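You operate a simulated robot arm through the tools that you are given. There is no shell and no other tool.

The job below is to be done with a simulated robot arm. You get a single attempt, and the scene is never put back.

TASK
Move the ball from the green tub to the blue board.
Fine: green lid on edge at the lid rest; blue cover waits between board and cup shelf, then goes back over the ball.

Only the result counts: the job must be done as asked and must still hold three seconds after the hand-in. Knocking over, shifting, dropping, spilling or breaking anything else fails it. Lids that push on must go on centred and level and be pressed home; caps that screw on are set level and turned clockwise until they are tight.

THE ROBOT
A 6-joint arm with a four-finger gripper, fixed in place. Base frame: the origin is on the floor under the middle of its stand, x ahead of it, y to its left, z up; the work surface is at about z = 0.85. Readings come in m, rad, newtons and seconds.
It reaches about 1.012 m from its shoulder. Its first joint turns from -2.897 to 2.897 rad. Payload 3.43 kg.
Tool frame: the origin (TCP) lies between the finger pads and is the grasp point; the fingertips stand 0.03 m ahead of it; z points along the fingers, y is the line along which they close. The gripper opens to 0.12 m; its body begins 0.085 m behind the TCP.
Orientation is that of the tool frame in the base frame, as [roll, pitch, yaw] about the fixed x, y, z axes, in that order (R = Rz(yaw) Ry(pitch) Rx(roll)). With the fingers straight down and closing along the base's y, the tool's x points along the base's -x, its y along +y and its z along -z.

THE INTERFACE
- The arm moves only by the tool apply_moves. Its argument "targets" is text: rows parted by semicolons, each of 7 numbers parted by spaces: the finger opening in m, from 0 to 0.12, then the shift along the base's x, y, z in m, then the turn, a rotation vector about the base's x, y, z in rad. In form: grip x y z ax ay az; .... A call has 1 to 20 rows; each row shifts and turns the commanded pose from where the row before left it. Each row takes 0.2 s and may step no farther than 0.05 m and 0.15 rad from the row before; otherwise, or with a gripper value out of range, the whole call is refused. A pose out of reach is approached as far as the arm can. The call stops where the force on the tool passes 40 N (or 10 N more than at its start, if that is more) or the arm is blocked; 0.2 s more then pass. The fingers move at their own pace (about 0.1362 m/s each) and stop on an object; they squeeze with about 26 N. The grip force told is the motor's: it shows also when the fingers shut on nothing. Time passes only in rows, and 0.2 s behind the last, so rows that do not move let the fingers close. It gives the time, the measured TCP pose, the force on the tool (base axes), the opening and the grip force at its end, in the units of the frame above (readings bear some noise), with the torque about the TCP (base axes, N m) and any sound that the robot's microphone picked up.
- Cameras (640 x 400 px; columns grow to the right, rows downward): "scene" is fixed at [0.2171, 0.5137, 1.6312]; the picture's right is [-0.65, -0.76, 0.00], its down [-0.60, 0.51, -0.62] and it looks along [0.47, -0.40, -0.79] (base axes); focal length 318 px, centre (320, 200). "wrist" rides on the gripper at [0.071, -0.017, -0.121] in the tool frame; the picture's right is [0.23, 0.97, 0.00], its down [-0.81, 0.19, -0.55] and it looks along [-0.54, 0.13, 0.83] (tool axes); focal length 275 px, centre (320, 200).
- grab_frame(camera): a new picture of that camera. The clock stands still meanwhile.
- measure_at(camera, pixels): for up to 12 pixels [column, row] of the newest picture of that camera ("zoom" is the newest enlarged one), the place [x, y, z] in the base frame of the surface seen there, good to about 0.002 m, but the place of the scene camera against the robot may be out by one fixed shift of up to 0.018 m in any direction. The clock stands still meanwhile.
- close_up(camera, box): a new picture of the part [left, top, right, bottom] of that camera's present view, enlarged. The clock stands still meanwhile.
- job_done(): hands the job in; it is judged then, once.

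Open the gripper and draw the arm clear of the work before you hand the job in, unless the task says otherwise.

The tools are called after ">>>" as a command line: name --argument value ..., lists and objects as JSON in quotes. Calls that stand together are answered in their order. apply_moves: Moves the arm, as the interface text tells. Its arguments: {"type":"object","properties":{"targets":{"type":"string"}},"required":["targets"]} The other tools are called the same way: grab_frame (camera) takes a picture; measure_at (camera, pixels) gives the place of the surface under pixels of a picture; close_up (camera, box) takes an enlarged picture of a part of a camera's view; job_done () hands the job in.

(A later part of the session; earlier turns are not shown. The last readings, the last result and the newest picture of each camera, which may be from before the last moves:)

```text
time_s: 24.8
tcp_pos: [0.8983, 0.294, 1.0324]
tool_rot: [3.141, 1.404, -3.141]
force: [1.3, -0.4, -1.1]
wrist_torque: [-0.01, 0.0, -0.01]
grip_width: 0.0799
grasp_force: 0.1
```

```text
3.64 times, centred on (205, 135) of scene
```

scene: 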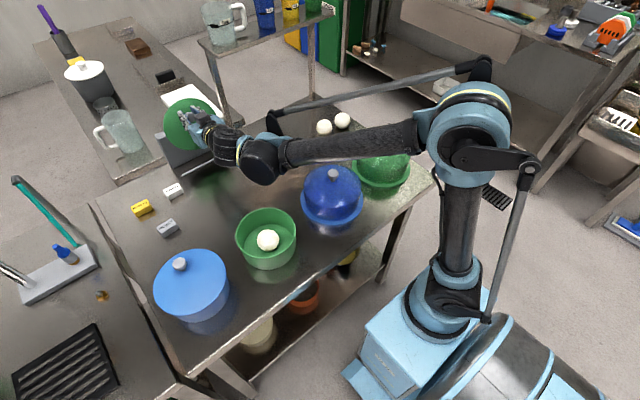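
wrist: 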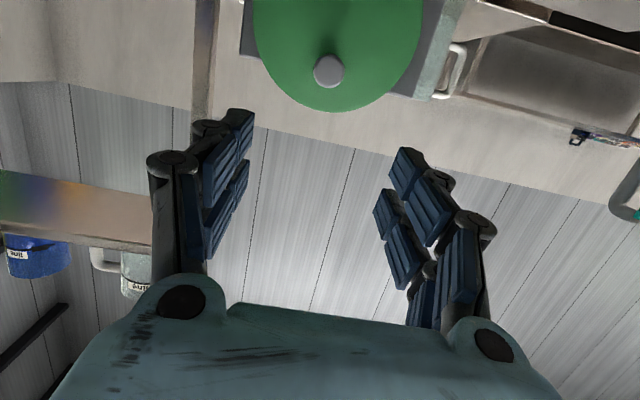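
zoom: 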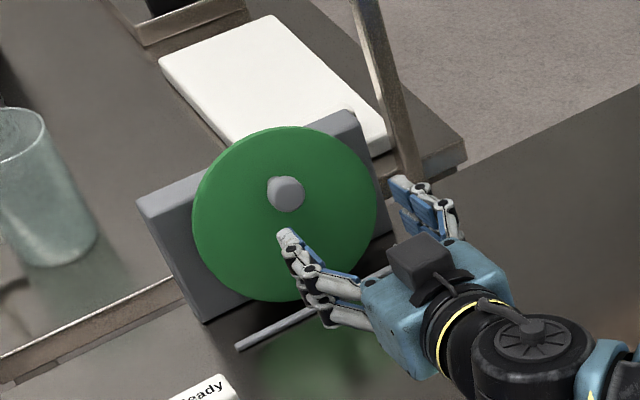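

The green lid stands on edge in the rest. I rotate the tool back to vertical while moving up and over toward the blue cover.

>>> apply_moves --targets "0.08 -0.03 -0.02 0.018 0 0.14 0; 0.08 -0.03 -0.02 0.018 0 0.14 0; 0.08 -0.03 -0.02 0.018 0 0.14 0; 0.08 -0.03 -0.02 0.018 0 0.14 0; 0.08 -0.03 -0.02 0.018 0 0.14 0; 0.08 -0.03 -0.02 0.018 0 0.14 0; 0.08 -0.03 -0.02 0.018 0 0.14 0; 0.08 -0.03 -0.02 0.018 0 0.14 0; 0.08 -0.03 -0.02 0.018 0 0.14 0; 0.08 -0.03 -0.02 0.018 0 0.14 0; 0.08 0 0 0 0 0 0; 0.08 0 0 0 0 0 0"

>>> grab_frame --camera "scene"

>>> grab_frame --camera "wrist"

```text
time_s: 27.4
tcp_pos: [0.5958, 0.0952, 1.2096]
tool_rot: [3.141, 0.007, 3.141]
force: [-0.3, 0.2, -0.2]
wrist_torque: [-0.02, -0.02, 0.02]
grip_width: 0.0803
grasp_force: 0.1
```

```text
taken
```

scene: 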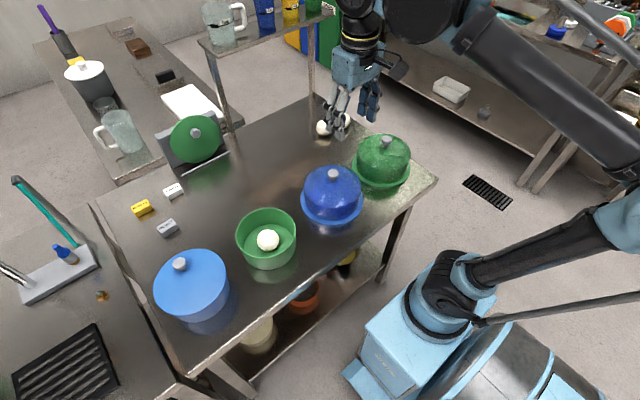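

```text
taken
```

wrist: 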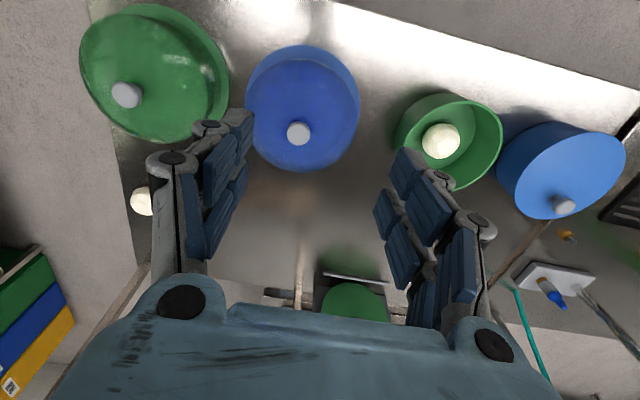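

Lid remains at the rest. I zoom on the blue cover and board in the wrist view and measure their rims and the knob.

>>> close_up --camera "wrist" --box '[230, 30, 380, 180]'

>>> close_up --camera "scene" --box '[280, 150, 390, 240]'

```text
2.67 times, centred on (305, 105) of wrist
```

zoom: 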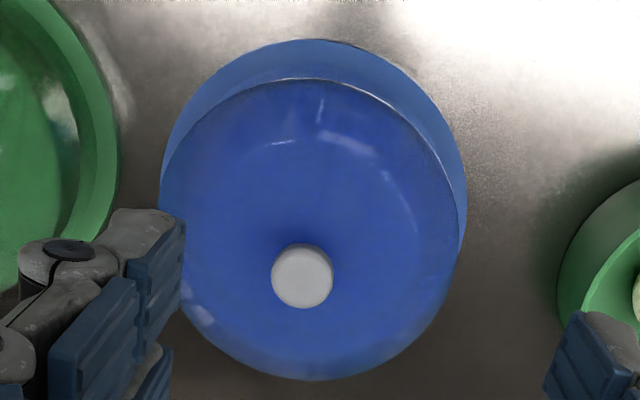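

```text
4.44 times, centred on (335, 195) of scene
```

zoom: 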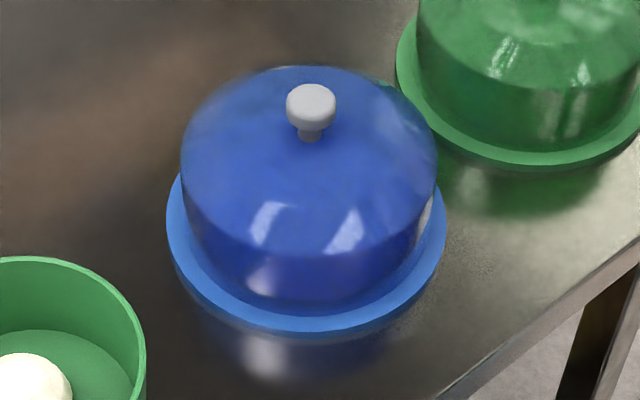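

I measure board rim, dome skirt and knob points in the scene zoom, and knob/board points in the wrist frame.

>>> measure_at --camera "zoom" --pixels '[[171, 215], [443, 225], [300, 325], [372, 312], [215, 290], [300, 300], [312, 92], [312, 128], [195, 190], [430, 190], [300, 318], [310, 75]]'

>>> measure_at --camera "wrist" --pixels '[[297, 132], [290, 120], [305, 47], [250, 75], [358, 90], [340, 58], [270, 58], [296, 118], [300, 110], [262, 85], [345, 85], [302, 63]]'

```text
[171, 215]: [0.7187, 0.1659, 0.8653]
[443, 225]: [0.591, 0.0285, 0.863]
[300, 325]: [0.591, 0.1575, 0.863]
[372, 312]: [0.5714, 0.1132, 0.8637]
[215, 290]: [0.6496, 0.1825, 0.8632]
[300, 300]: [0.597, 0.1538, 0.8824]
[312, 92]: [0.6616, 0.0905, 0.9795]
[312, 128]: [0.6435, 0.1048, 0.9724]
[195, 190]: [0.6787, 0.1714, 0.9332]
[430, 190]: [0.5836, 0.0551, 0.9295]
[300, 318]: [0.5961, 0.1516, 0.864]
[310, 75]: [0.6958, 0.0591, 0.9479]
```

```text
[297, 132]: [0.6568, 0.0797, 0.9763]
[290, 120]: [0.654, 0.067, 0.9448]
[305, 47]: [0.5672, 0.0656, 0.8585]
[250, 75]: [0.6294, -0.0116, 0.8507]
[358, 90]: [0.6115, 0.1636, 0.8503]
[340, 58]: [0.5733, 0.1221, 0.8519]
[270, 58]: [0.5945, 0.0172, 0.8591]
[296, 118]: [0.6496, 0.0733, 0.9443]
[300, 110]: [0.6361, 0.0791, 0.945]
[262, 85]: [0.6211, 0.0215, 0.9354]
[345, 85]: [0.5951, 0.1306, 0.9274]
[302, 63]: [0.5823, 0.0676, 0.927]
```

Cover knob is at about (0.657, 0.080), top 0.976; dome top ≈0.945; board rim z≈0.8585, centre ≈(0.659,0.078). I descend to above the knob.

>>> apply_moves --targets "0.08 0.0123 -0.003 -0.036 0 0.005 0; 0.08 0.0123 -0.003 -0.036 0 0 0; 0.08 0.0123 -0.003 -0.036 0 0 0; 0.08 0.0123 -0.003 -0.036 0 0 0; 0.08 0.0123 -0.003 -0.033 0 0 0; 0.08 0 0 0 0 0 0; 0.08 0 0 0 0 0 0"

>>> grab_frame --camera "wrist"

```text
time_s: 29.0
tcp_pos: [0.6558, 0.0795, 1.032]
tool_rot: [-3.139, 0.0, -3.141]
force: [-0.2, -0.8, -0.3]
wrist_torque: [0.01, 0.0, -0.02]
grip_width: 0.08
grasp_force: 0.0
```

```text
taken
```

wrist: 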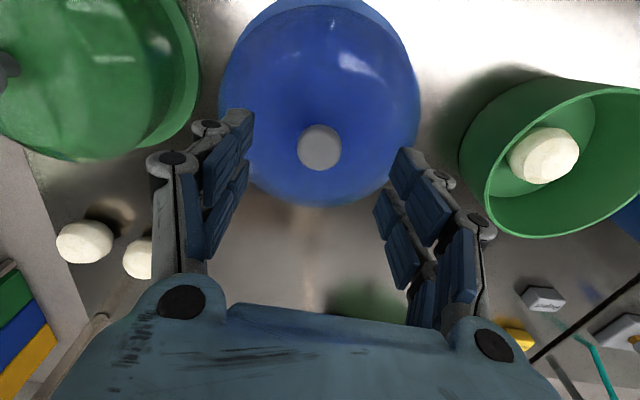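

>>> measure_at --camera "wrist" --pixels '[[319, 146], [305, 146], [334, 146], [319, 131], [319, 162], [319, 120], [222, 90], [418, 90], [320, 3], [225, 60], [415, 60], [540, 155]]'

>>> close_up --camera "wrist" --box '[210, 0, 430, 220]'

```text
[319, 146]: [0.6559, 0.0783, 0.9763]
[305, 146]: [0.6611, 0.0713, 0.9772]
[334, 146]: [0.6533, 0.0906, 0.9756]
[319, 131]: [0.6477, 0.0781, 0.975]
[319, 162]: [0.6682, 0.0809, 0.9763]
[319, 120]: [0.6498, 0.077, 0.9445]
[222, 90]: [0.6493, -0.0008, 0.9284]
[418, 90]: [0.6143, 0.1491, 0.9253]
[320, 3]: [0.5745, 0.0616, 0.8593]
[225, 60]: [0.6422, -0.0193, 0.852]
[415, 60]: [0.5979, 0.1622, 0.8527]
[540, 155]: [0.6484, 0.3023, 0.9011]
```

```text
1.82 times, centred on (320, 110) of wrist
```

zoom: 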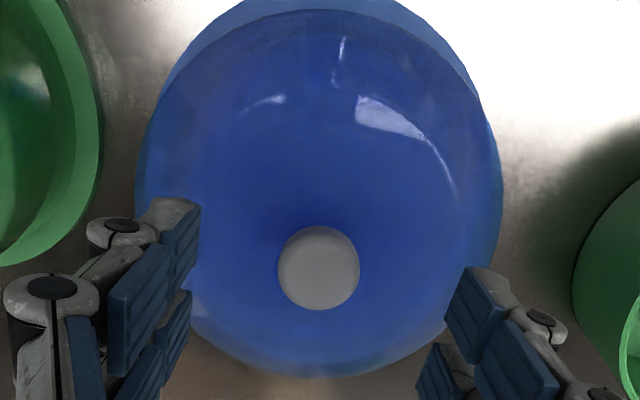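

Knob axis ≈ (0.658, 0.080). I descend to TCP z≈0.981 around the knob.

>>> apply_moves --targets "0.07 0.0012 0.0003 -0.018 0 0 0; 0.07 0.0012 0.0002 -0.018 0 0 0; 0.07 0 0 -0.012 0 0 0; 0.07 0 0 -0.003 0 0 0; 0.07 0 0 0 0 0 0"

>>> grab_frame --camera "wrist"

>>> close_up --camera "scene" --box '[260, 110, 400, 240]'

```text
time_s: 30.2
tcp_pos: [0.6604, 0.081, 0.9812]
tool_rot: [-3.14, 0.0, -3.14]
force: [-0.5, -0.3, -0.1]
wrist_torque: [0.0, -0.01, -0.01]
grip_width: 0.07
grasp_force: 0.0
```

```text
taken
```

wrist: 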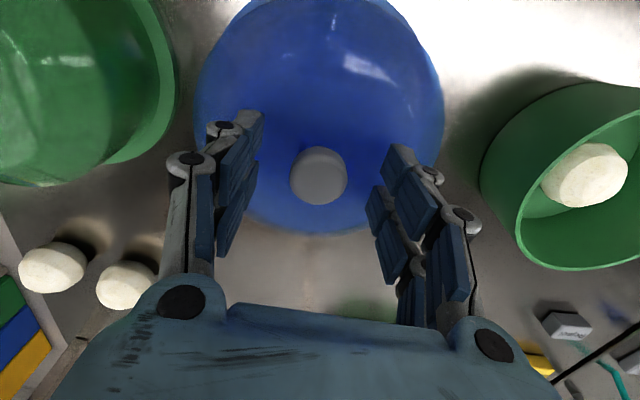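

```text
3.08 times, centred on (330, 175) of scene
```

zoom: 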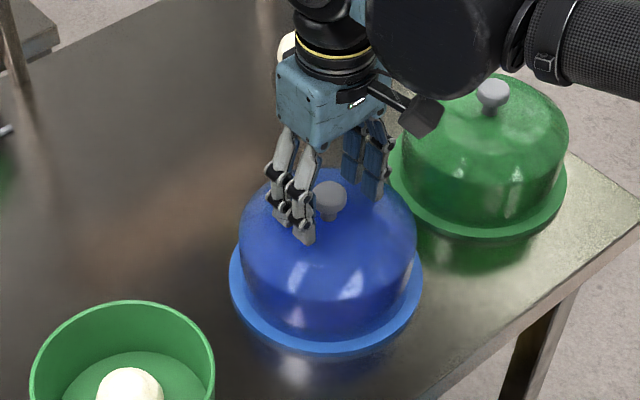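

Fingers straddle the cover's knob (318,175). I close and hold.

>>> apply_moves --targets "0.0 0 0 0 0 0 0; 0.0 0 0 0 0 0 0; 0.0 0 0 0 0 0 0; 0.0 0 0 0 0 0 0"

>>> grab_frame --camera "wrist"

```text
time_s: 31.2
tcp_pos: [0.6601, 0.0815, 0.9813]
tool_rot: [-3.139, 0.002, 3.141]
force: [0.5, 1.2, 0.2]
wrist_torque: [0.0, 0.01, -0.02]
grip_width: 0.029
grasp_force: 26.4
```

```text
taken
```

wrist: 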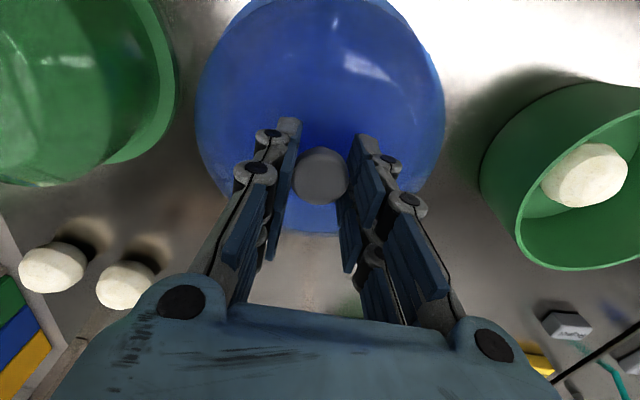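

Gripped at 29 mm. Reference grasp pose: (0.660, 0.081, 0.981). I lift gently 1 cm and read the force.

>>> apply_moves --targets "0.0 0 0 0.003 0 0 0; 0.0 0 0 0.003 0 0 0; 0.0 0 0 0.004 0 0 0; 0.0 0 0 0 0 0 0"

>>> close_up --camera "scene" --box '[260, 110, 400, 240]'

```text
time_s: 32.2
tcp_pos: [0.6608, 0.0806, 0.9926]
tool_rot: [-3.139, 0.0, -3.141]
force: [-0.1, 0.8, -1.2]
wrist_torque: [0.02, 0.02, 0.0]
grip_width: 0.0289
grasp_force: 26.3
```

```text
3.08 times, centred on (330, 175) of scene
```

zoom: 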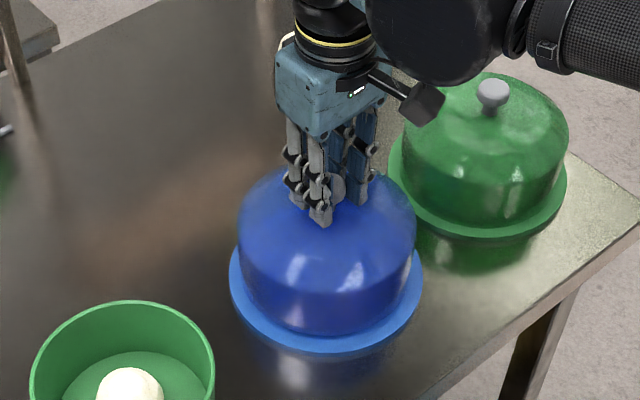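

The cover came free and the board stayed. I lift to z≈1.10 and look.

>>> apply_moves --targets "0.0 0 0 0.015 0 0 0; 0.0 0 0 0.025 0 0 0; 0.0 0 0 0.025 0 0 0; 0.0 0 0 0.025 0 0 0; 0.0 0 0 0.02 0 0 0; 0.0 0 0 0 0 0 0"

>>> grab_frame --camera "scene"

>>> close_up --camera "scene" --box '[260, 90, 400, 240]'

>>> grab_frame --camera "wrist"

```text
time_s: 33.6
tcp_pos: [0.6624, 0.08, 1.1036]
tool_rot: [-3.14, -0.001, 3.141]
force: [0.3, 0.1, -0.9]
wrist_torque: [-0.01, 0.04, 0.0]
grip_width: 0.0292
grasp_force: 25.7
```

```text
taken
```

scene: 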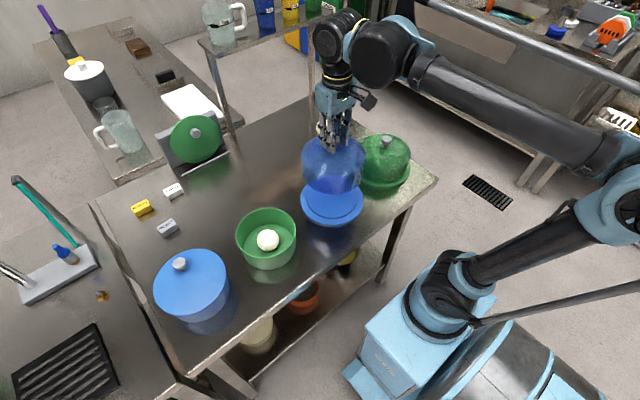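

```text
2.67 times, centred on (330, 165) of scene
```

zoom: 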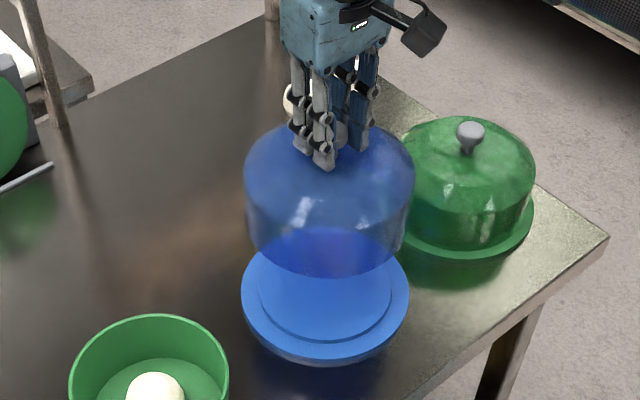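

```text
taken
```

wrist: 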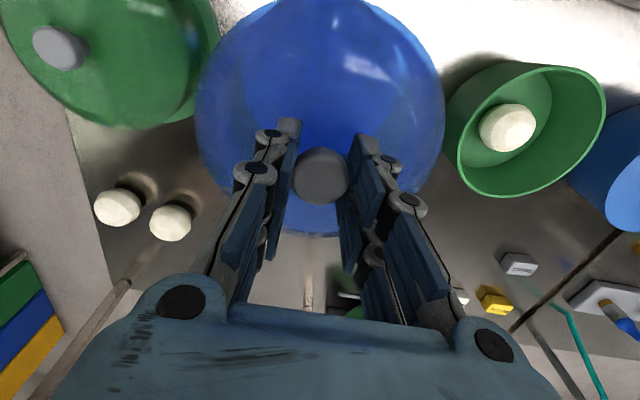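

The cover (translucent, empty) is up; the board has a central disc. I carry the cover straight ahead to x≈0.87, y≈0.08, between board and cup shelf.

>>> apply_moves --targets "0.0 0.02 0 0 0 0 0; 0.0 0.037 0 0 0 0 0; 0.0 0.04 0 0 0 0 0; 0.0 0.04 0 0 0 0 0; 0.0 0.04 0 0 0 0 0; 0.0 0.03 0 0 0 0 0; 0.0 0 0 0 0 0 0; 0.0 0 0 0 0 0 0"

>>> grab_frame --camera "scene"

>>> grab_frame --camera "wrist"

```text
time_s: 35.4
tcp_pos: [0.87, 0.0817, 1.1017]
tool_rot: [-3.139, 0.001, -3.139]
force: [0.5, -0.2, -0.7]
wrist_torque: [0.01, -0.04, 0.02]
grip_width: 0.029
grasp_force: 26.6
```

```text
taken
```

scene: 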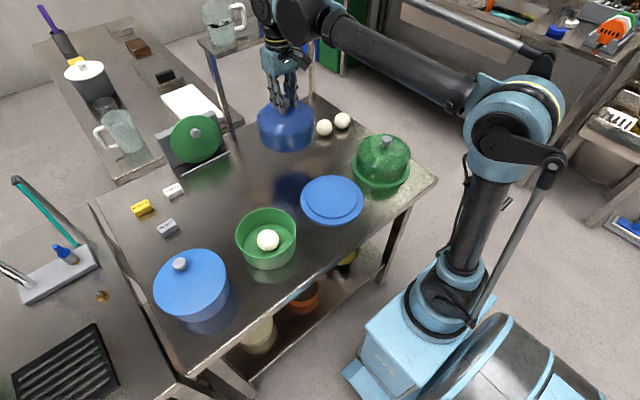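

```text
taken
```

wrist: 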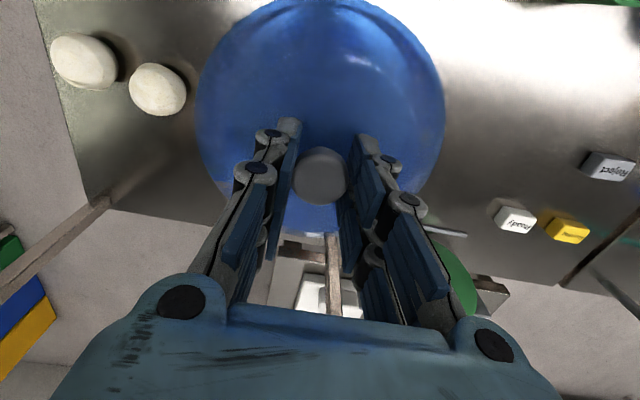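

Clear view now. Before lowering, I check the bare board's shape and the ball in the tub in the scene zoom.

>>> close_up --camera "scene" --box '[220, 160, 380, 280]'

>>> measure_at --camera "scene" --pixels '[[333, 195], [320, 195], [345, 195], [333, 205], [333, 185], [303, 200], [362, 203], [330, 222], [335, 177], [268, 240], [268, 232], [268, 248]]'

```text
3.33 times, centred on (300, 220) of scene
```

zoom: 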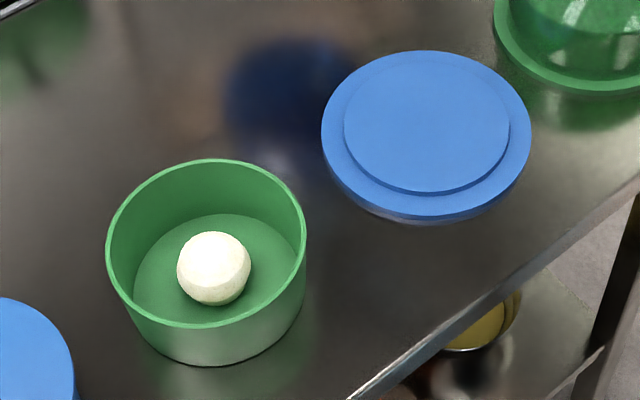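

```text
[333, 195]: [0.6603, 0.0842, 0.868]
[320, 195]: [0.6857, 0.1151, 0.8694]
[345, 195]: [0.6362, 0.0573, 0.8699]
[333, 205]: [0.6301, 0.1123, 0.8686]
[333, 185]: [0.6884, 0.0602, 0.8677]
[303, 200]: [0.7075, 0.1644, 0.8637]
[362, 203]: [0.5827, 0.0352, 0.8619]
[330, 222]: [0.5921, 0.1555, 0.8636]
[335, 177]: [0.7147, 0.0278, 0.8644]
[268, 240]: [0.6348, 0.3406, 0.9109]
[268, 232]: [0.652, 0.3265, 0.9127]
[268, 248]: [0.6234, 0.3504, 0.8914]
```

Board: outer ring z≈0.859, raised disc ≈0.864 (true). Ball in tub near (0.638,0.322). I lower the cover toward the table to TCP z≈0.985.

>>> apply_moves --targets "0.0 0 0 -0.03 0 0 0; 0.0 0 0 -0.035 0 0 0; 0.0 0 0 -0.03 0 0 0; 0.0 0 0 -0.02 0 0 0; 0.0 0 0 0 0 0 0; 0.0 0 0 0 0 0 0"

>>> close_up --camera "scene" --box '[220, 50, 360, 190]'

```text
time_s: 36.8
tcp_pos: [0.8676, 0.0828, 0.9862]
tool_rot: [-3.14, 0.0, -3.141]
force: [-0.1, 0.0, -0.7]
wrist_torque: [-0.01, 0.03, 0.0]
grip_width: 0.0291
grasp_force: 25.8
```

```text
2.86 times, centred on (290, 120) of scene
```

zoom: 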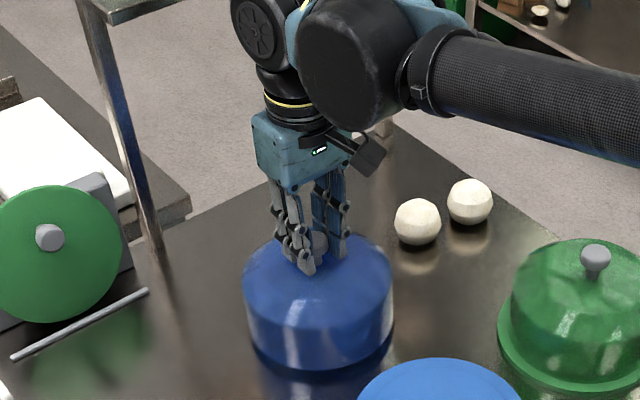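

Cover hangs just above the table. I lower slowly in small steps watching for table contact (expected near z≈0.974).

>>> apply_moves --targets "0.0 0 0 -0.004 0 0 0; 0.0 0 0 -0.003 0 0 0; 0.0 0 0 -0.002 0 0 0; 0.0 0 0 0 0 0 0"

```text
time_s: 37.8
tcp_pos: [0.8675, 0.0806, 0.9768]
tool_rot: [-3.139, 0.0, 3.141]
force: [0.2, -0.1, -1.7]
wrist_torque: [0.02, 0.01, -0.05]
grip_width: 0.029
grasp_force: 25.9
```

>>> apply_moves --targets "0.0 0 0 -0.001 0 0 0; 0.0 0 0 -0.001 0 0 0; 0.0 0 0 -0.001 0 0 0; 0.0 0 0 0 0 0 0"

```text
time_s: 38.8
tcp_pos: [0.8666, 0.0819, 0.9748]
tool_rot: [-3.141, 0.001, -3.14]
force: [0.7, -0.3, -1.1]
wrist_torque: [0.0, 0.03, -0.02]
grip_width: 0.0292
grasp_force: 25.7
```

Still free at z=0.9748. I continue down 2 mm.

>>> apply_moves --targets "0.0 0 0 -0.001 0 0 0; 0.0 0 0 -0.001 0 0 0; 0.0 0 0 0 0 0 0"

```text
time_s: 39.6
tcp_pos: [0.868, 0.0812, 0.9734]
tool_rot: [-3.141, 0.001, 3.141]
force: [5.8, -1.3, 20.4]
wrist_torque: [-0.01, -0.18, 0.0]
grip_width: 0.0293
grasp_force: 25.6
```

Table contact (20 N) at z≈0.9735. I relieve 1 mm and open the fingers gently.

>>> apply_moves --targets "0.0 0 0 0.0012 0 0 0; 0.03 0 0 0 0 0 0; 0.034 0 0 0 0 0 0; 0.04 0 0 0 0 0 0; 0.055 0 0 0 0 0 0; 0.07 0 0 0 0 0 0"

>>> grab_frame --camera "wrist"

>>> close_up --camera "scene" --box '[220, 50, 360, 190]'

```text
time_s: 41.0
tcp_pos: [0.868, 0.0818, 0.9736]
tool_rot: [-3.139, -0.001, -3.14]
force: [0.5, 0.2, 0.0]
wrist_torque: [-0.02, 0.01, -0.02]
grip_width: 0.0702
grasp_force: 0.1
```

```text
taken
```

wrist: 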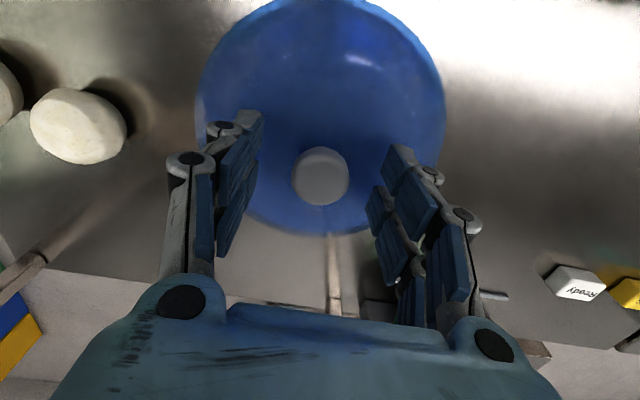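

```text
2.86 times, centred on (290, 120) of scene
```

zoom: 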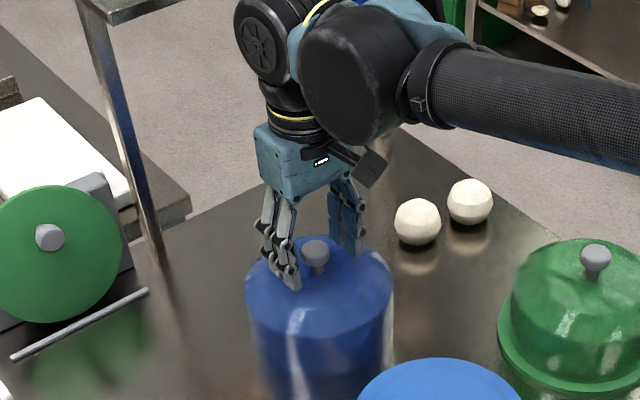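

The cover stands on the table, released. I raise the gripper and move to view the tub and its ball from the wrist camera.

>>> apply_moves --targets "0.07 0 0 0.02 0 0 0; 0.07 0 0 0.04 0 0 0; 0.08 0 0 0.045 0 0 0; 0.08 -0.03 0.02 0.02 0 0 0; 0.08 -0.04 0.025 0.002 0 0 0; 0.08 -0.04 0.025 0.002 0 0 0; 0.08 -0.04 0.025 0.002 0 0 0; 0.08 -0.04 0.025 0.002 0 0 0; 0.08 -0.04 0.025 0.002 0 0 0; 0.08 -0.04 0.025 0.002 0 0 0; 0.08 -0.04 0.025 0.002 0 0 0; 0.08 -0.04 0.025 0.002 0 0 0; 0.08 -0.035 0.015 0 0 0 0; 0.08 0 0 0 0 0 0; 0.08 0 0 0 0 0 0"

>>> grab_frame --camera "wrist"

>>> grab_frame --camera "scene"

```text
time_s: 44.2
tcp_pos: [0.4833, 0.3156, 1.1167]
tool_rot: [3.139, -0.001, -3.141]
force: [-0.7, -0.1, 1.0]
wrist_torque: [-0.03, 0.0, 0.01]
grip_width: 0.0799
grasp_force: 0.1
```

```text
taken
```

wrist: 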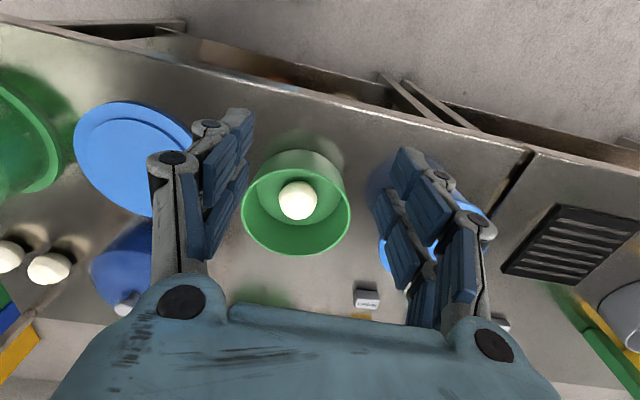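

```text
taken
```

scene: 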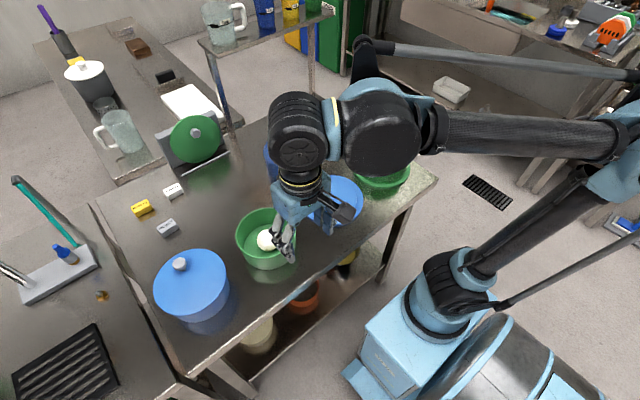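

The ball is at (297,200) inside the tub. I zoom in and measure ball, tub rim and floor.

>>> close_up --camera "wrist" --box '[235, 140, 360, 265]'

>>> measure_at --camera "wrist" --pixels '[[297, 200], [281, 200], [314, 200], [297, 184], [297, 217], [297, 226], [269, 200], [330, 205], [244, 208], [349, 208], [297, 170], [297, 254]]'

```text
3.20 times, centred on (298, 202) of wrist
```

zoom: 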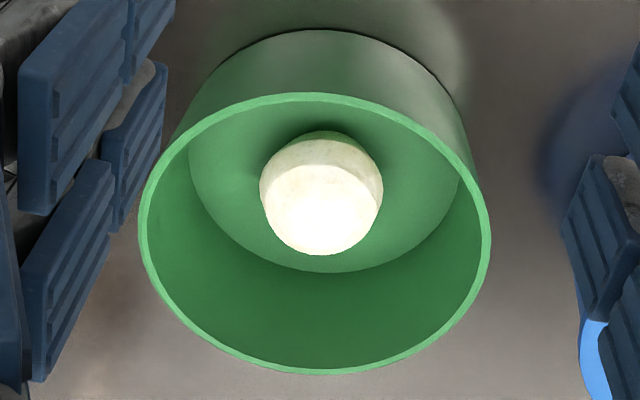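

```text
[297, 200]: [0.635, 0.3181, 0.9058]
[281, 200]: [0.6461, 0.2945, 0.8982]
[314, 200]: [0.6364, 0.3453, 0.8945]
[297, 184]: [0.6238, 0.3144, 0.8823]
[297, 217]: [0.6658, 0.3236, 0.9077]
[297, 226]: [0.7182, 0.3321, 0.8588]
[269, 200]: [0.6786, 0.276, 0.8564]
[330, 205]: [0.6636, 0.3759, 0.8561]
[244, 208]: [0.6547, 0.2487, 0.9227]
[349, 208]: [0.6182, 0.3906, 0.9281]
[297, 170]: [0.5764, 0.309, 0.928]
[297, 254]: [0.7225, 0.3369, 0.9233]
```

Ball centre ≈(0.649,0.320,0.883), diameter ≈0.052, tub centre ≈(0.646,0.321), rim z≈0.928, floor≈0.857. I check the finger thickness in a scene close-up to be sure they fit inside the tub.

>>> close_up --camera "scene" --box '[230, 150, 370, 280]'

>>> close_up --camera "wrist" --box '[130, 90, 520, 340]'

```text
3.08 times, centred on (300, 215) of scene
```

zoom: 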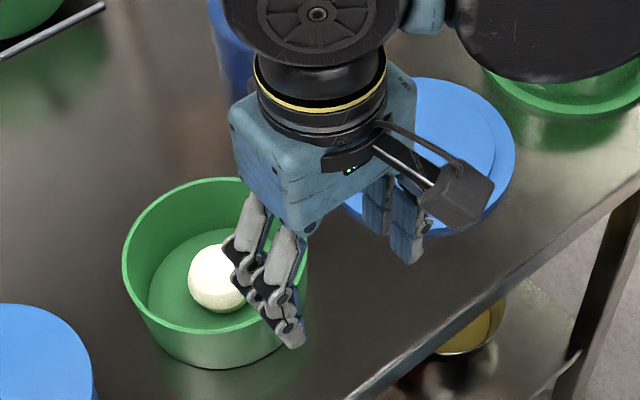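

```text
1.60 times, centred on (325, 215) of wrist
```

zoom: 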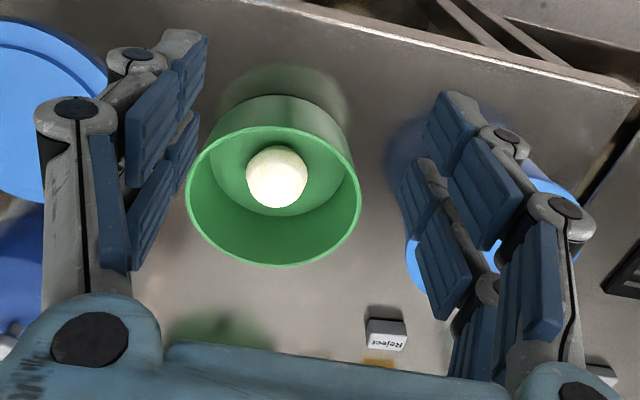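

I measure the fingers' outer surfaces in this wrist zoom.

>>> measure_at --camera "zoom" --pixels '[[180, 38], [135, 52], [120, 72], [75, 108], [50, 130], [195, 80], [150, 130], [185, 155], [460, 95], [505, 135], [520, 150], [565, 205]]'

```text
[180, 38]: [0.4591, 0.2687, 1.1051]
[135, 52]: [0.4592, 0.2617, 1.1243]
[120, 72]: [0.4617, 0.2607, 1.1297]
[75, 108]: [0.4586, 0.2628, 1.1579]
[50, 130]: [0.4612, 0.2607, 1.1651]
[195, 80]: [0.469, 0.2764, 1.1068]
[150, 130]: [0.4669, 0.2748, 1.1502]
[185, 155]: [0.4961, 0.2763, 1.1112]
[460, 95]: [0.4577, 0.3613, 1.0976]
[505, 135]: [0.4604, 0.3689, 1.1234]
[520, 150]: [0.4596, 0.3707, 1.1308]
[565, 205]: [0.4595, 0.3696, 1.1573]
```

Fingers span ±0.055 (outer, at 0.068 opening) by ±0.026, which fits in the ~0.068 inner radius. I move above the ball with opening 0.068.

>>> apply_moves --targets "0.068 0.033 0.001 -0.02 0 0 0; 0.068 0.033 0.001 -0.02 0 0 0; 0.068 0.033 0.001 -0.02 0 0 0; 0.068 0.033 0.001 -0.02 0 0 0; 0.068 0.033 0.001 -0.02 0 0 0; 0.068 0 0 0 0 0 0; 0.068 0 0 0 0 0 0"

>>> grab_frame --camera "wrist"

>>> close_up --camera "scene" --box '[200, 140, 340, 280]'

```text
time_s: 45.8
tcp_pos: [0.6464, 0.3224, 1.0152]
tool_rot: [-3.141, 0.0, -3.141]
force: [0.4, -0.8, -0.2]
wrist_torque: [-0.01, 0.0, 0.03]
grip_width: 0.068
grasp_force: 0.0
```

```text
taken
```

wrist: 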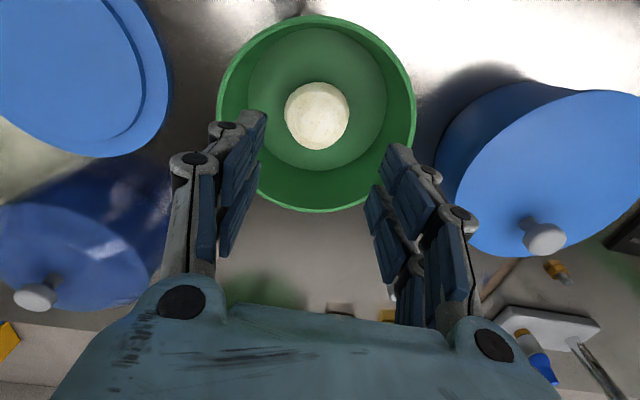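

```text
2.86 times, centred on (270, 210) of scene
```

zoom: 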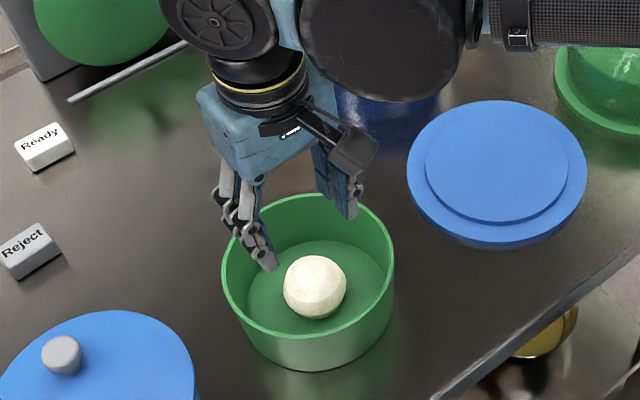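

>>> measure_at --camera "wrist" --pixels '[[318, 115], [288, 115], [348, 115], [318, 85], [318, 147], [318, 98], [318, 135], [220, 100], [413, 110], [315, 17], [315, 210], [318, 160]]'

```text
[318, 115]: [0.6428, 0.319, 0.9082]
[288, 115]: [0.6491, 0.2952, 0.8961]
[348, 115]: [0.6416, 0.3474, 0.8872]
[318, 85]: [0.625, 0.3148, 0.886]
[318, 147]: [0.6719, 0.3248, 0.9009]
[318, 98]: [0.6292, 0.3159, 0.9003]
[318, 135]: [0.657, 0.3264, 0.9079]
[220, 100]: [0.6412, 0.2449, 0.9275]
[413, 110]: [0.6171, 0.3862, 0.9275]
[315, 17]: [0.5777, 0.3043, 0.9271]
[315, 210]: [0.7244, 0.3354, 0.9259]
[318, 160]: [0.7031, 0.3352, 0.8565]
```

Ball centre ≈(0.650,0.321). I descend into the tub in two stages, first to z≈0.935.

>>> apply_moves --targets "0.068 0.001 -0.0005 -0.025 0 0 0; 0.068 0.001 -0.0005 -0.025 0 0 0; 0.068 0 0 -0.02 0 0 0; 0.068 0 0 -0.01 0 0 0; 0.068 0 0 0 0 0 0"

>>> grab_frame --camera "wrist"

>>> close_up --camera "scene" --box '[200, 140, 340, 280]'

```text
time_s: 47.0
tcp_pos: [0.6497, 0.3185, 0.934]
tool_rot: [-3.141, 0.0, -3.142]
force: [0.3, 0.2, 0.7]
wrist_torque: [-0.01, -0.01, 0.03]
grip_width: 0.0679
grasp_force: 0.0
```

```text
taken
```

wrist: 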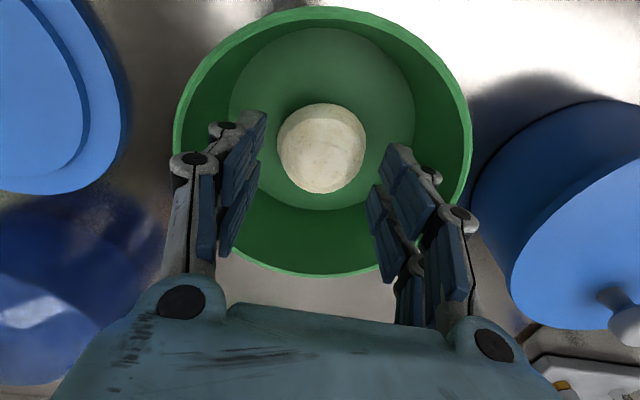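

```text
2.86 times, centred on (270, 210) of scene
```

zoom: 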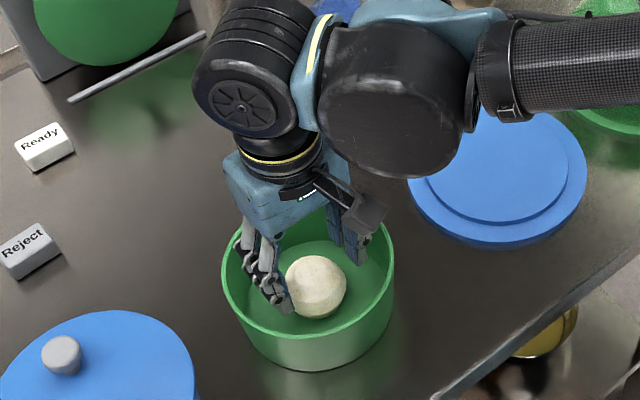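

Ball is centred between the fingers at (322,148). I continue down to z≈0.891.

>>> apply_moves --targets "0.068 0 0.001 -0.015 0 0 0; 0.068 0 0.0005 -0.015 0 0 0; 0.068 0 0 -0.01 0 0 0; 0.068 0 0 -0.003 0 0 0; 0.068 0 0 0 0 0 0"

>>> grab_frame --camera "wrist"

>>> close_up --camera "scene" --box '[200, 140, 340, 280]'

```text
time_s: 48.2
tcp_pos: [0.6491, 0.3222, 0.8901]
tool_rot: [3.141, -0.002, -3.14]
force: [-0.3, -0.3, 1.4]
wrist_torque: [0.04, 0.02, 0.01]
grip_width: 0.068
grasp_force: 0.0
```

```text
taken
```

wrist: 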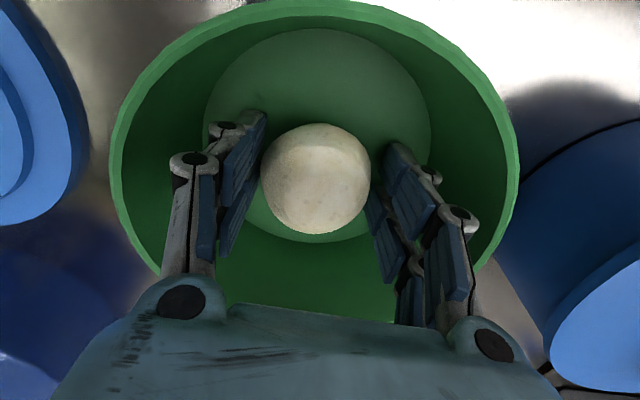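

```text
2.86 times, centred on (270, 210) of scene
```

zoom: 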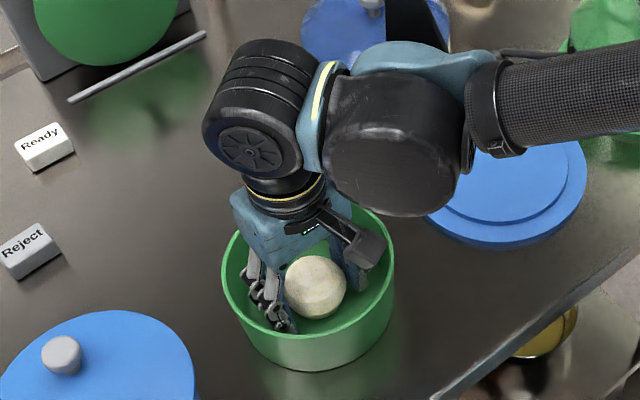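

Ball sits between the pads (315,180), about 2 mm left of centre. I nudge y by −2 mm and close gently.

>>> apply_moves --targets "0.066 0 -0.002 0 0 0 0; 0.058 0 0 0 0 0 0; 0.05 0 0 0 0 0 0; 0.0 0 0 0 0 0 0; 0.0 0 0 0 0 0 0; 0.0 0 0 0 0 0 0"

>>> grab_frame --camera "wrist"

```text
time_s: 49.6
tcp_pos: [0.6504, 0.3197, 0.8905]
tool_rot: [3.141, 0.002, -3.141]
force: [0.2, 0.7, 3.5]
wrist_torque: [-0.05, 0.01, 0.02]
grip_width: 0.0559
grasp_force: 25.5
```

```text
taken
```

wrist: 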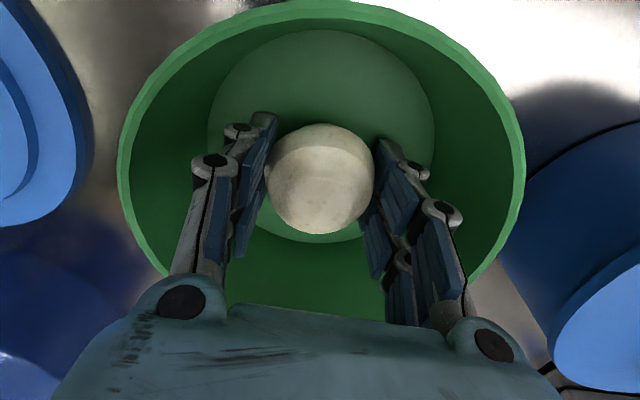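

Ball gripped at 56 mm width, 25.5 N. I lift 2 cm slowly and check.

>>> apply_moves --targets "0.0 0 0 0.005 0 0 0; 0.0 0 0 0.005 0 0 0; 0.0 0 0 0.01 0 0 0; 0.0 0 0 0 0 0 0"

>>> grab_frame --camera "wrist"

>>> close_up --camera "scene" --box '[200, 140, 340, 280]'

```text
time_s: 50.6
tcp_pos: [0.6494, 0.3206, 0.9125]
tool_rot: [-3.14, 0.0, 3.141]
force: [0.6, 0.1, -1.0]
wrist_torque: [0.0, 0.03, 0.03]
grip_width: 0.0561
grasp_force: 26.0
```

```text
taken
```

wrist: 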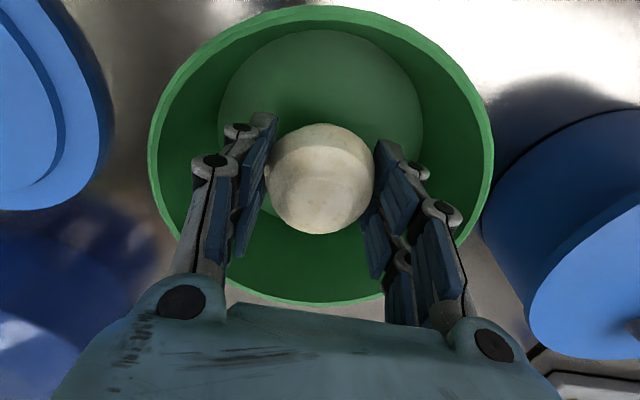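

```text
2.86 times, centred on (270, 210) of scene
```

zoom: 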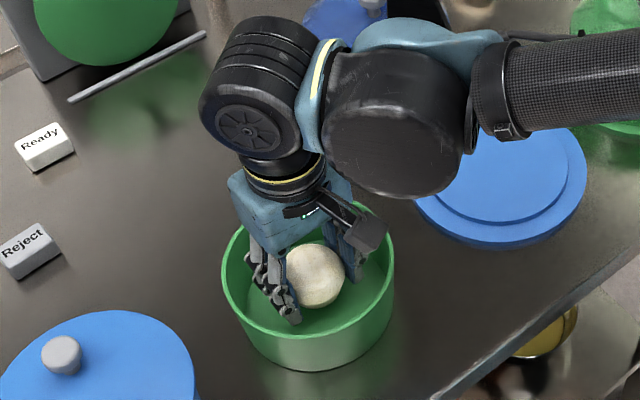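

The ball is in hand; tub undisturbed. I lift to z≈1.04 and carry it over the blue board.

>>> apply_moves --targets "0.0 0 0 0.025 0 0 0; 0.0 0 0 0.035 0 0 0; 0.0 0 0 0.035 0 0 0; 0.0 0 0 0.035 0 0 0; 0.0 0.001 -0.025 0 0 0 0; 0.0 0.0015 -0.04 0 0 0 0; 0.0 0.0015 -0.045 0 0 0 0; 0.0 0.0015 -0.045 0 0 0 0; 0.0 0.0015 -0.045 0 0 0 0; 0.0 0.0015 -0.04 0 0 0 0; 0.0 0 0 0 0 0 0; 0.0 0 0 0 0 0 0"

>>> grab_frame --camera "wrist"

>>> grab_frame --camera "scene"

```text
time_s: 53.2
tcp_pos: [0.6566, 0.0805, 1.0429]
tool_rot: [-3.14, 0.0, -3.141]
force: [-0.2, 0.5, -2.0]
wrist_torque: [-0.02, 0.02, 0.02]
grip_width: 0.056
grasp_force: 26.2
```

```text
taken
```

wrist: 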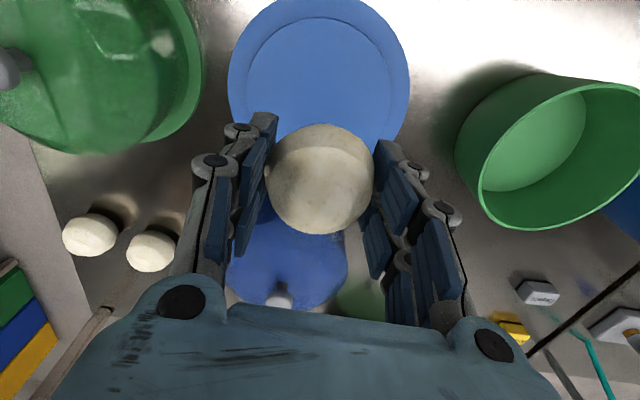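

```text
taken
```

scene: 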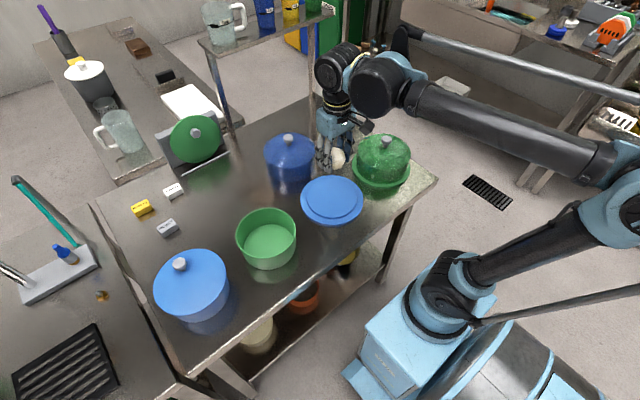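

Board directly below. I measure its ring and raised disc edges with the wrist camera to confirm the centre.

>>> measure_at --camera "wrist" --pixels '[[231, 85], [407, 85], [318, 2], [240, 45], [398, 40], [248, 80], [390, 85], [318, 20], [260, 40], [375, 35], [318, 100], [250, 110]]'

```text
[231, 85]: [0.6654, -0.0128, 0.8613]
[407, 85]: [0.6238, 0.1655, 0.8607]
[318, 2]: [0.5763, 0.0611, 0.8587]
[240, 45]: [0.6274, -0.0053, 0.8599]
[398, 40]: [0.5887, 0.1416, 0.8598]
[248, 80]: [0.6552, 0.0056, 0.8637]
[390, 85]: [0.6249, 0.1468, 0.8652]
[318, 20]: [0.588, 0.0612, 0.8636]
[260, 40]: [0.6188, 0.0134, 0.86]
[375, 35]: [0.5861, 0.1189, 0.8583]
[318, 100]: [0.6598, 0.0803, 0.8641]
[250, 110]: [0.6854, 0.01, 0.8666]
```

Board centre ≈(0.660,0.081), disc z≈0.864. I lower the ball to TCP z≈0.906 first (expected contact ≈0.898).

>>> apply_moves --targets "0.0 0.0005 0 -0.03 0 0 0; 0.0 0 0 -0.035 0 0 0; 0.0 0 0 -0.035 0 0 0; 0.0 0 0 -0.025 0 0 0; 0.0 0 0 -0.012 0 0 0; 0.0 0 0 0 0 0 0; 0.0 0 0 0 0 0 0"

>>> grab_frame --camera "wrist"

>>> close_up --camera "scene" --box '[270, 110, 410, 240]'

```text
time_s: 54.8
tcp_pos: [0.6574, 0.0814, 0.9051]
tool_rot: [-3.138, 0.002, 3.14]
force: [1.3, -0.8, -0.6]
wrist_torque: [-0.02, 0.0, -0.01]
grip_width: 0.0558
grasp_force: 25.8
```

```text
taken
```

wrist: 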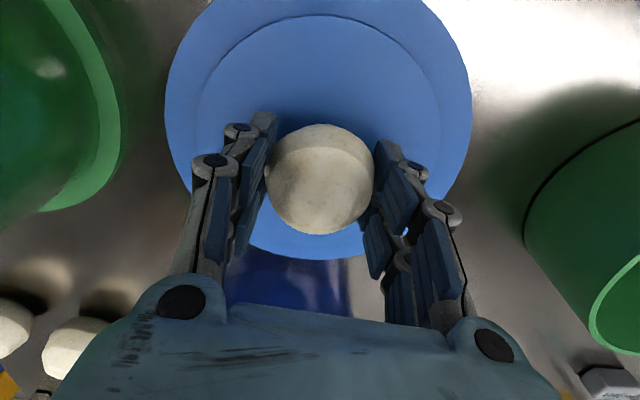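

```text
3.08 times, centred on (340, 175) of scene
```

zoom: 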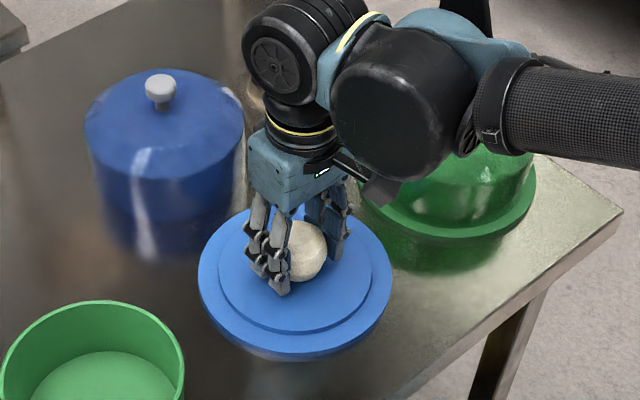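

Ball is just above the disc. I check the forearm's clearance over the green cover before lowering further.

>>> measure_at --camera "zoom" --pixels '[[400, 170], [440, 160], [490, 140], [530, 130], [600, 120], [380, 190], [455, 175], [490, 170], [300, 255], [295, 300], [260, 320], [375, 180]]'

>>> close_up --camera "scene" --box '[330, 90, 450, 210]'

```text
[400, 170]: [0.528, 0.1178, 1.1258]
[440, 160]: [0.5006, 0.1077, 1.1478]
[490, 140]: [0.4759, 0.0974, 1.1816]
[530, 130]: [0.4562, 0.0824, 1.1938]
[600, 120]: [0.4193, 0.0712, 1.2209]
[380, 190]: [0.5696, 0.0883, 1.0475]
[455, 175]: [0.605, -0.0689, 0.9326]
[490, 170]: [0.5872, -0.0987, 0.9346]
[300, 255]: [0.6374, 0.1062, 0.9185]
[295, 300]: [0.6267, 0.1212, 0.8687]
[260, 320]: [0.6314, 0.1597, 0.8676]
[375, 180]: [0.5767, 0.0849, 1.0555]
```

```text
3.33 times, centred on (390, 150) of scene
```

zoom: 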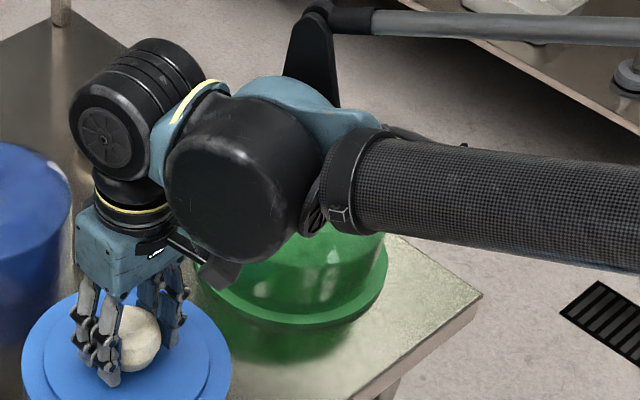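

Arm parts are above z≈1.1 near y≥0, clear of the green cover. I lower the ball in small steps toward contact.

>>> apply_moves --targets "0.0 0 0 -0.003 0 0 0; 0.0 0 0 -0.002 0 0 0; 0.0 0 0 -0.001 0 0 0; 0.0 0 0 0 0 0 0"

```text
time_s: 55.8
tcp_pos: [0.6577, 0.08, 0.8988]
tool_rot: [3.141, 0.003, -3.142]
force: [5.8, 2.2, 21.9]
wrist_torque: [0.03, -0.13, 0.1]
grip_width: 0.0559
grasp_force: 26.2
```

Contact with the disc (22 N) at z≈0.899. I relieve ~1 mm and open the fingers slowly.

>>> apply_moves --targets "0.0 0 0 0.001 0 0 0; 0.0 0 0 0.0004 0 0 0; 0.0 0 0 0 0 0 0"

```text
time_s: 56.6
tcp_pos: [0.6579, 0.0789, 0.9009]
tool_rot: [-3.141, 0.0, 3.141]
force: [-0.1, -0.7, -2.0]
wrist_torque: [0.0, 0.0, 0.04]
grip_width: 0.0559
grasp_force: 26.1
```

Slightly off the surface now; I lower 0.8 mm and read again.

>>> apply_moves --targets "0.0 0 0 -0.0008 0 0 0; 0.0 0 0 0 0 0 0"

```text
time_s: 57.2
tcp_pos: [0.6598, 0.0779, 0.8987]
tool_rot: [-3.141, 0.0, -3.141]
force: [-0.7, -0.3, -0.5]
wrist_torque: [-0.01, 0.01, -0.03]
grip_width: 0.0558
grasp_force: 26.3
```

Just about touching (fz −0.5). I open the fingers gradually to release the ball.

>>> apply_moves --targets "0.0565 0 0 0 0 0 0; 0.058 0 0 0 0 0 0; 0.06 0 0 0 0 0 0; 0.063 0 0 0 0 0 0; 0.066 0 0 0 0 0 0; 0.07 0 0 0 0 0 0; 0.075 0 0 0 0 0 0"

>>> grab_frame --camera "wrist"

>>> close_up --camera "scene" --box '[270, 110, 410, 240]'

```text
time_s: 58.8
tcp_pos: [0.6587, 0.0799, 0.8995]
tool_rot: [-3.14, 0.001, 3.14]
force: [0.4, -0.2, -0.3]
wrist_torque: [0.01, 0.01, 0.03]
grip_width: 0.0755
grasp_force: 0.0
```

```text
taken
```

wrist: 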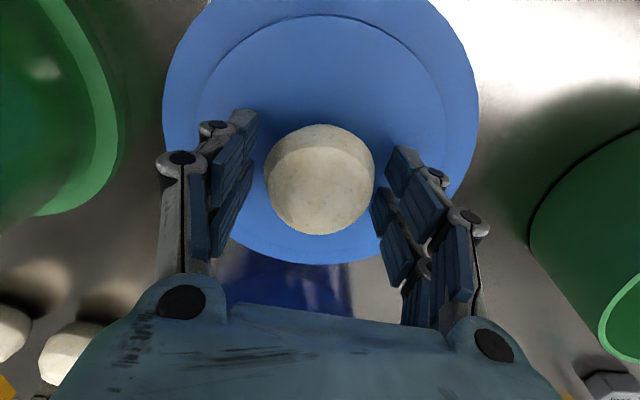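

```text
3.08 times, centred on (340, 175) of scene
```

zoom: 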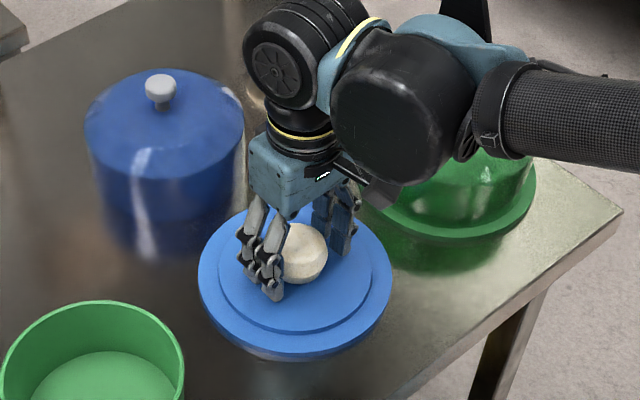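

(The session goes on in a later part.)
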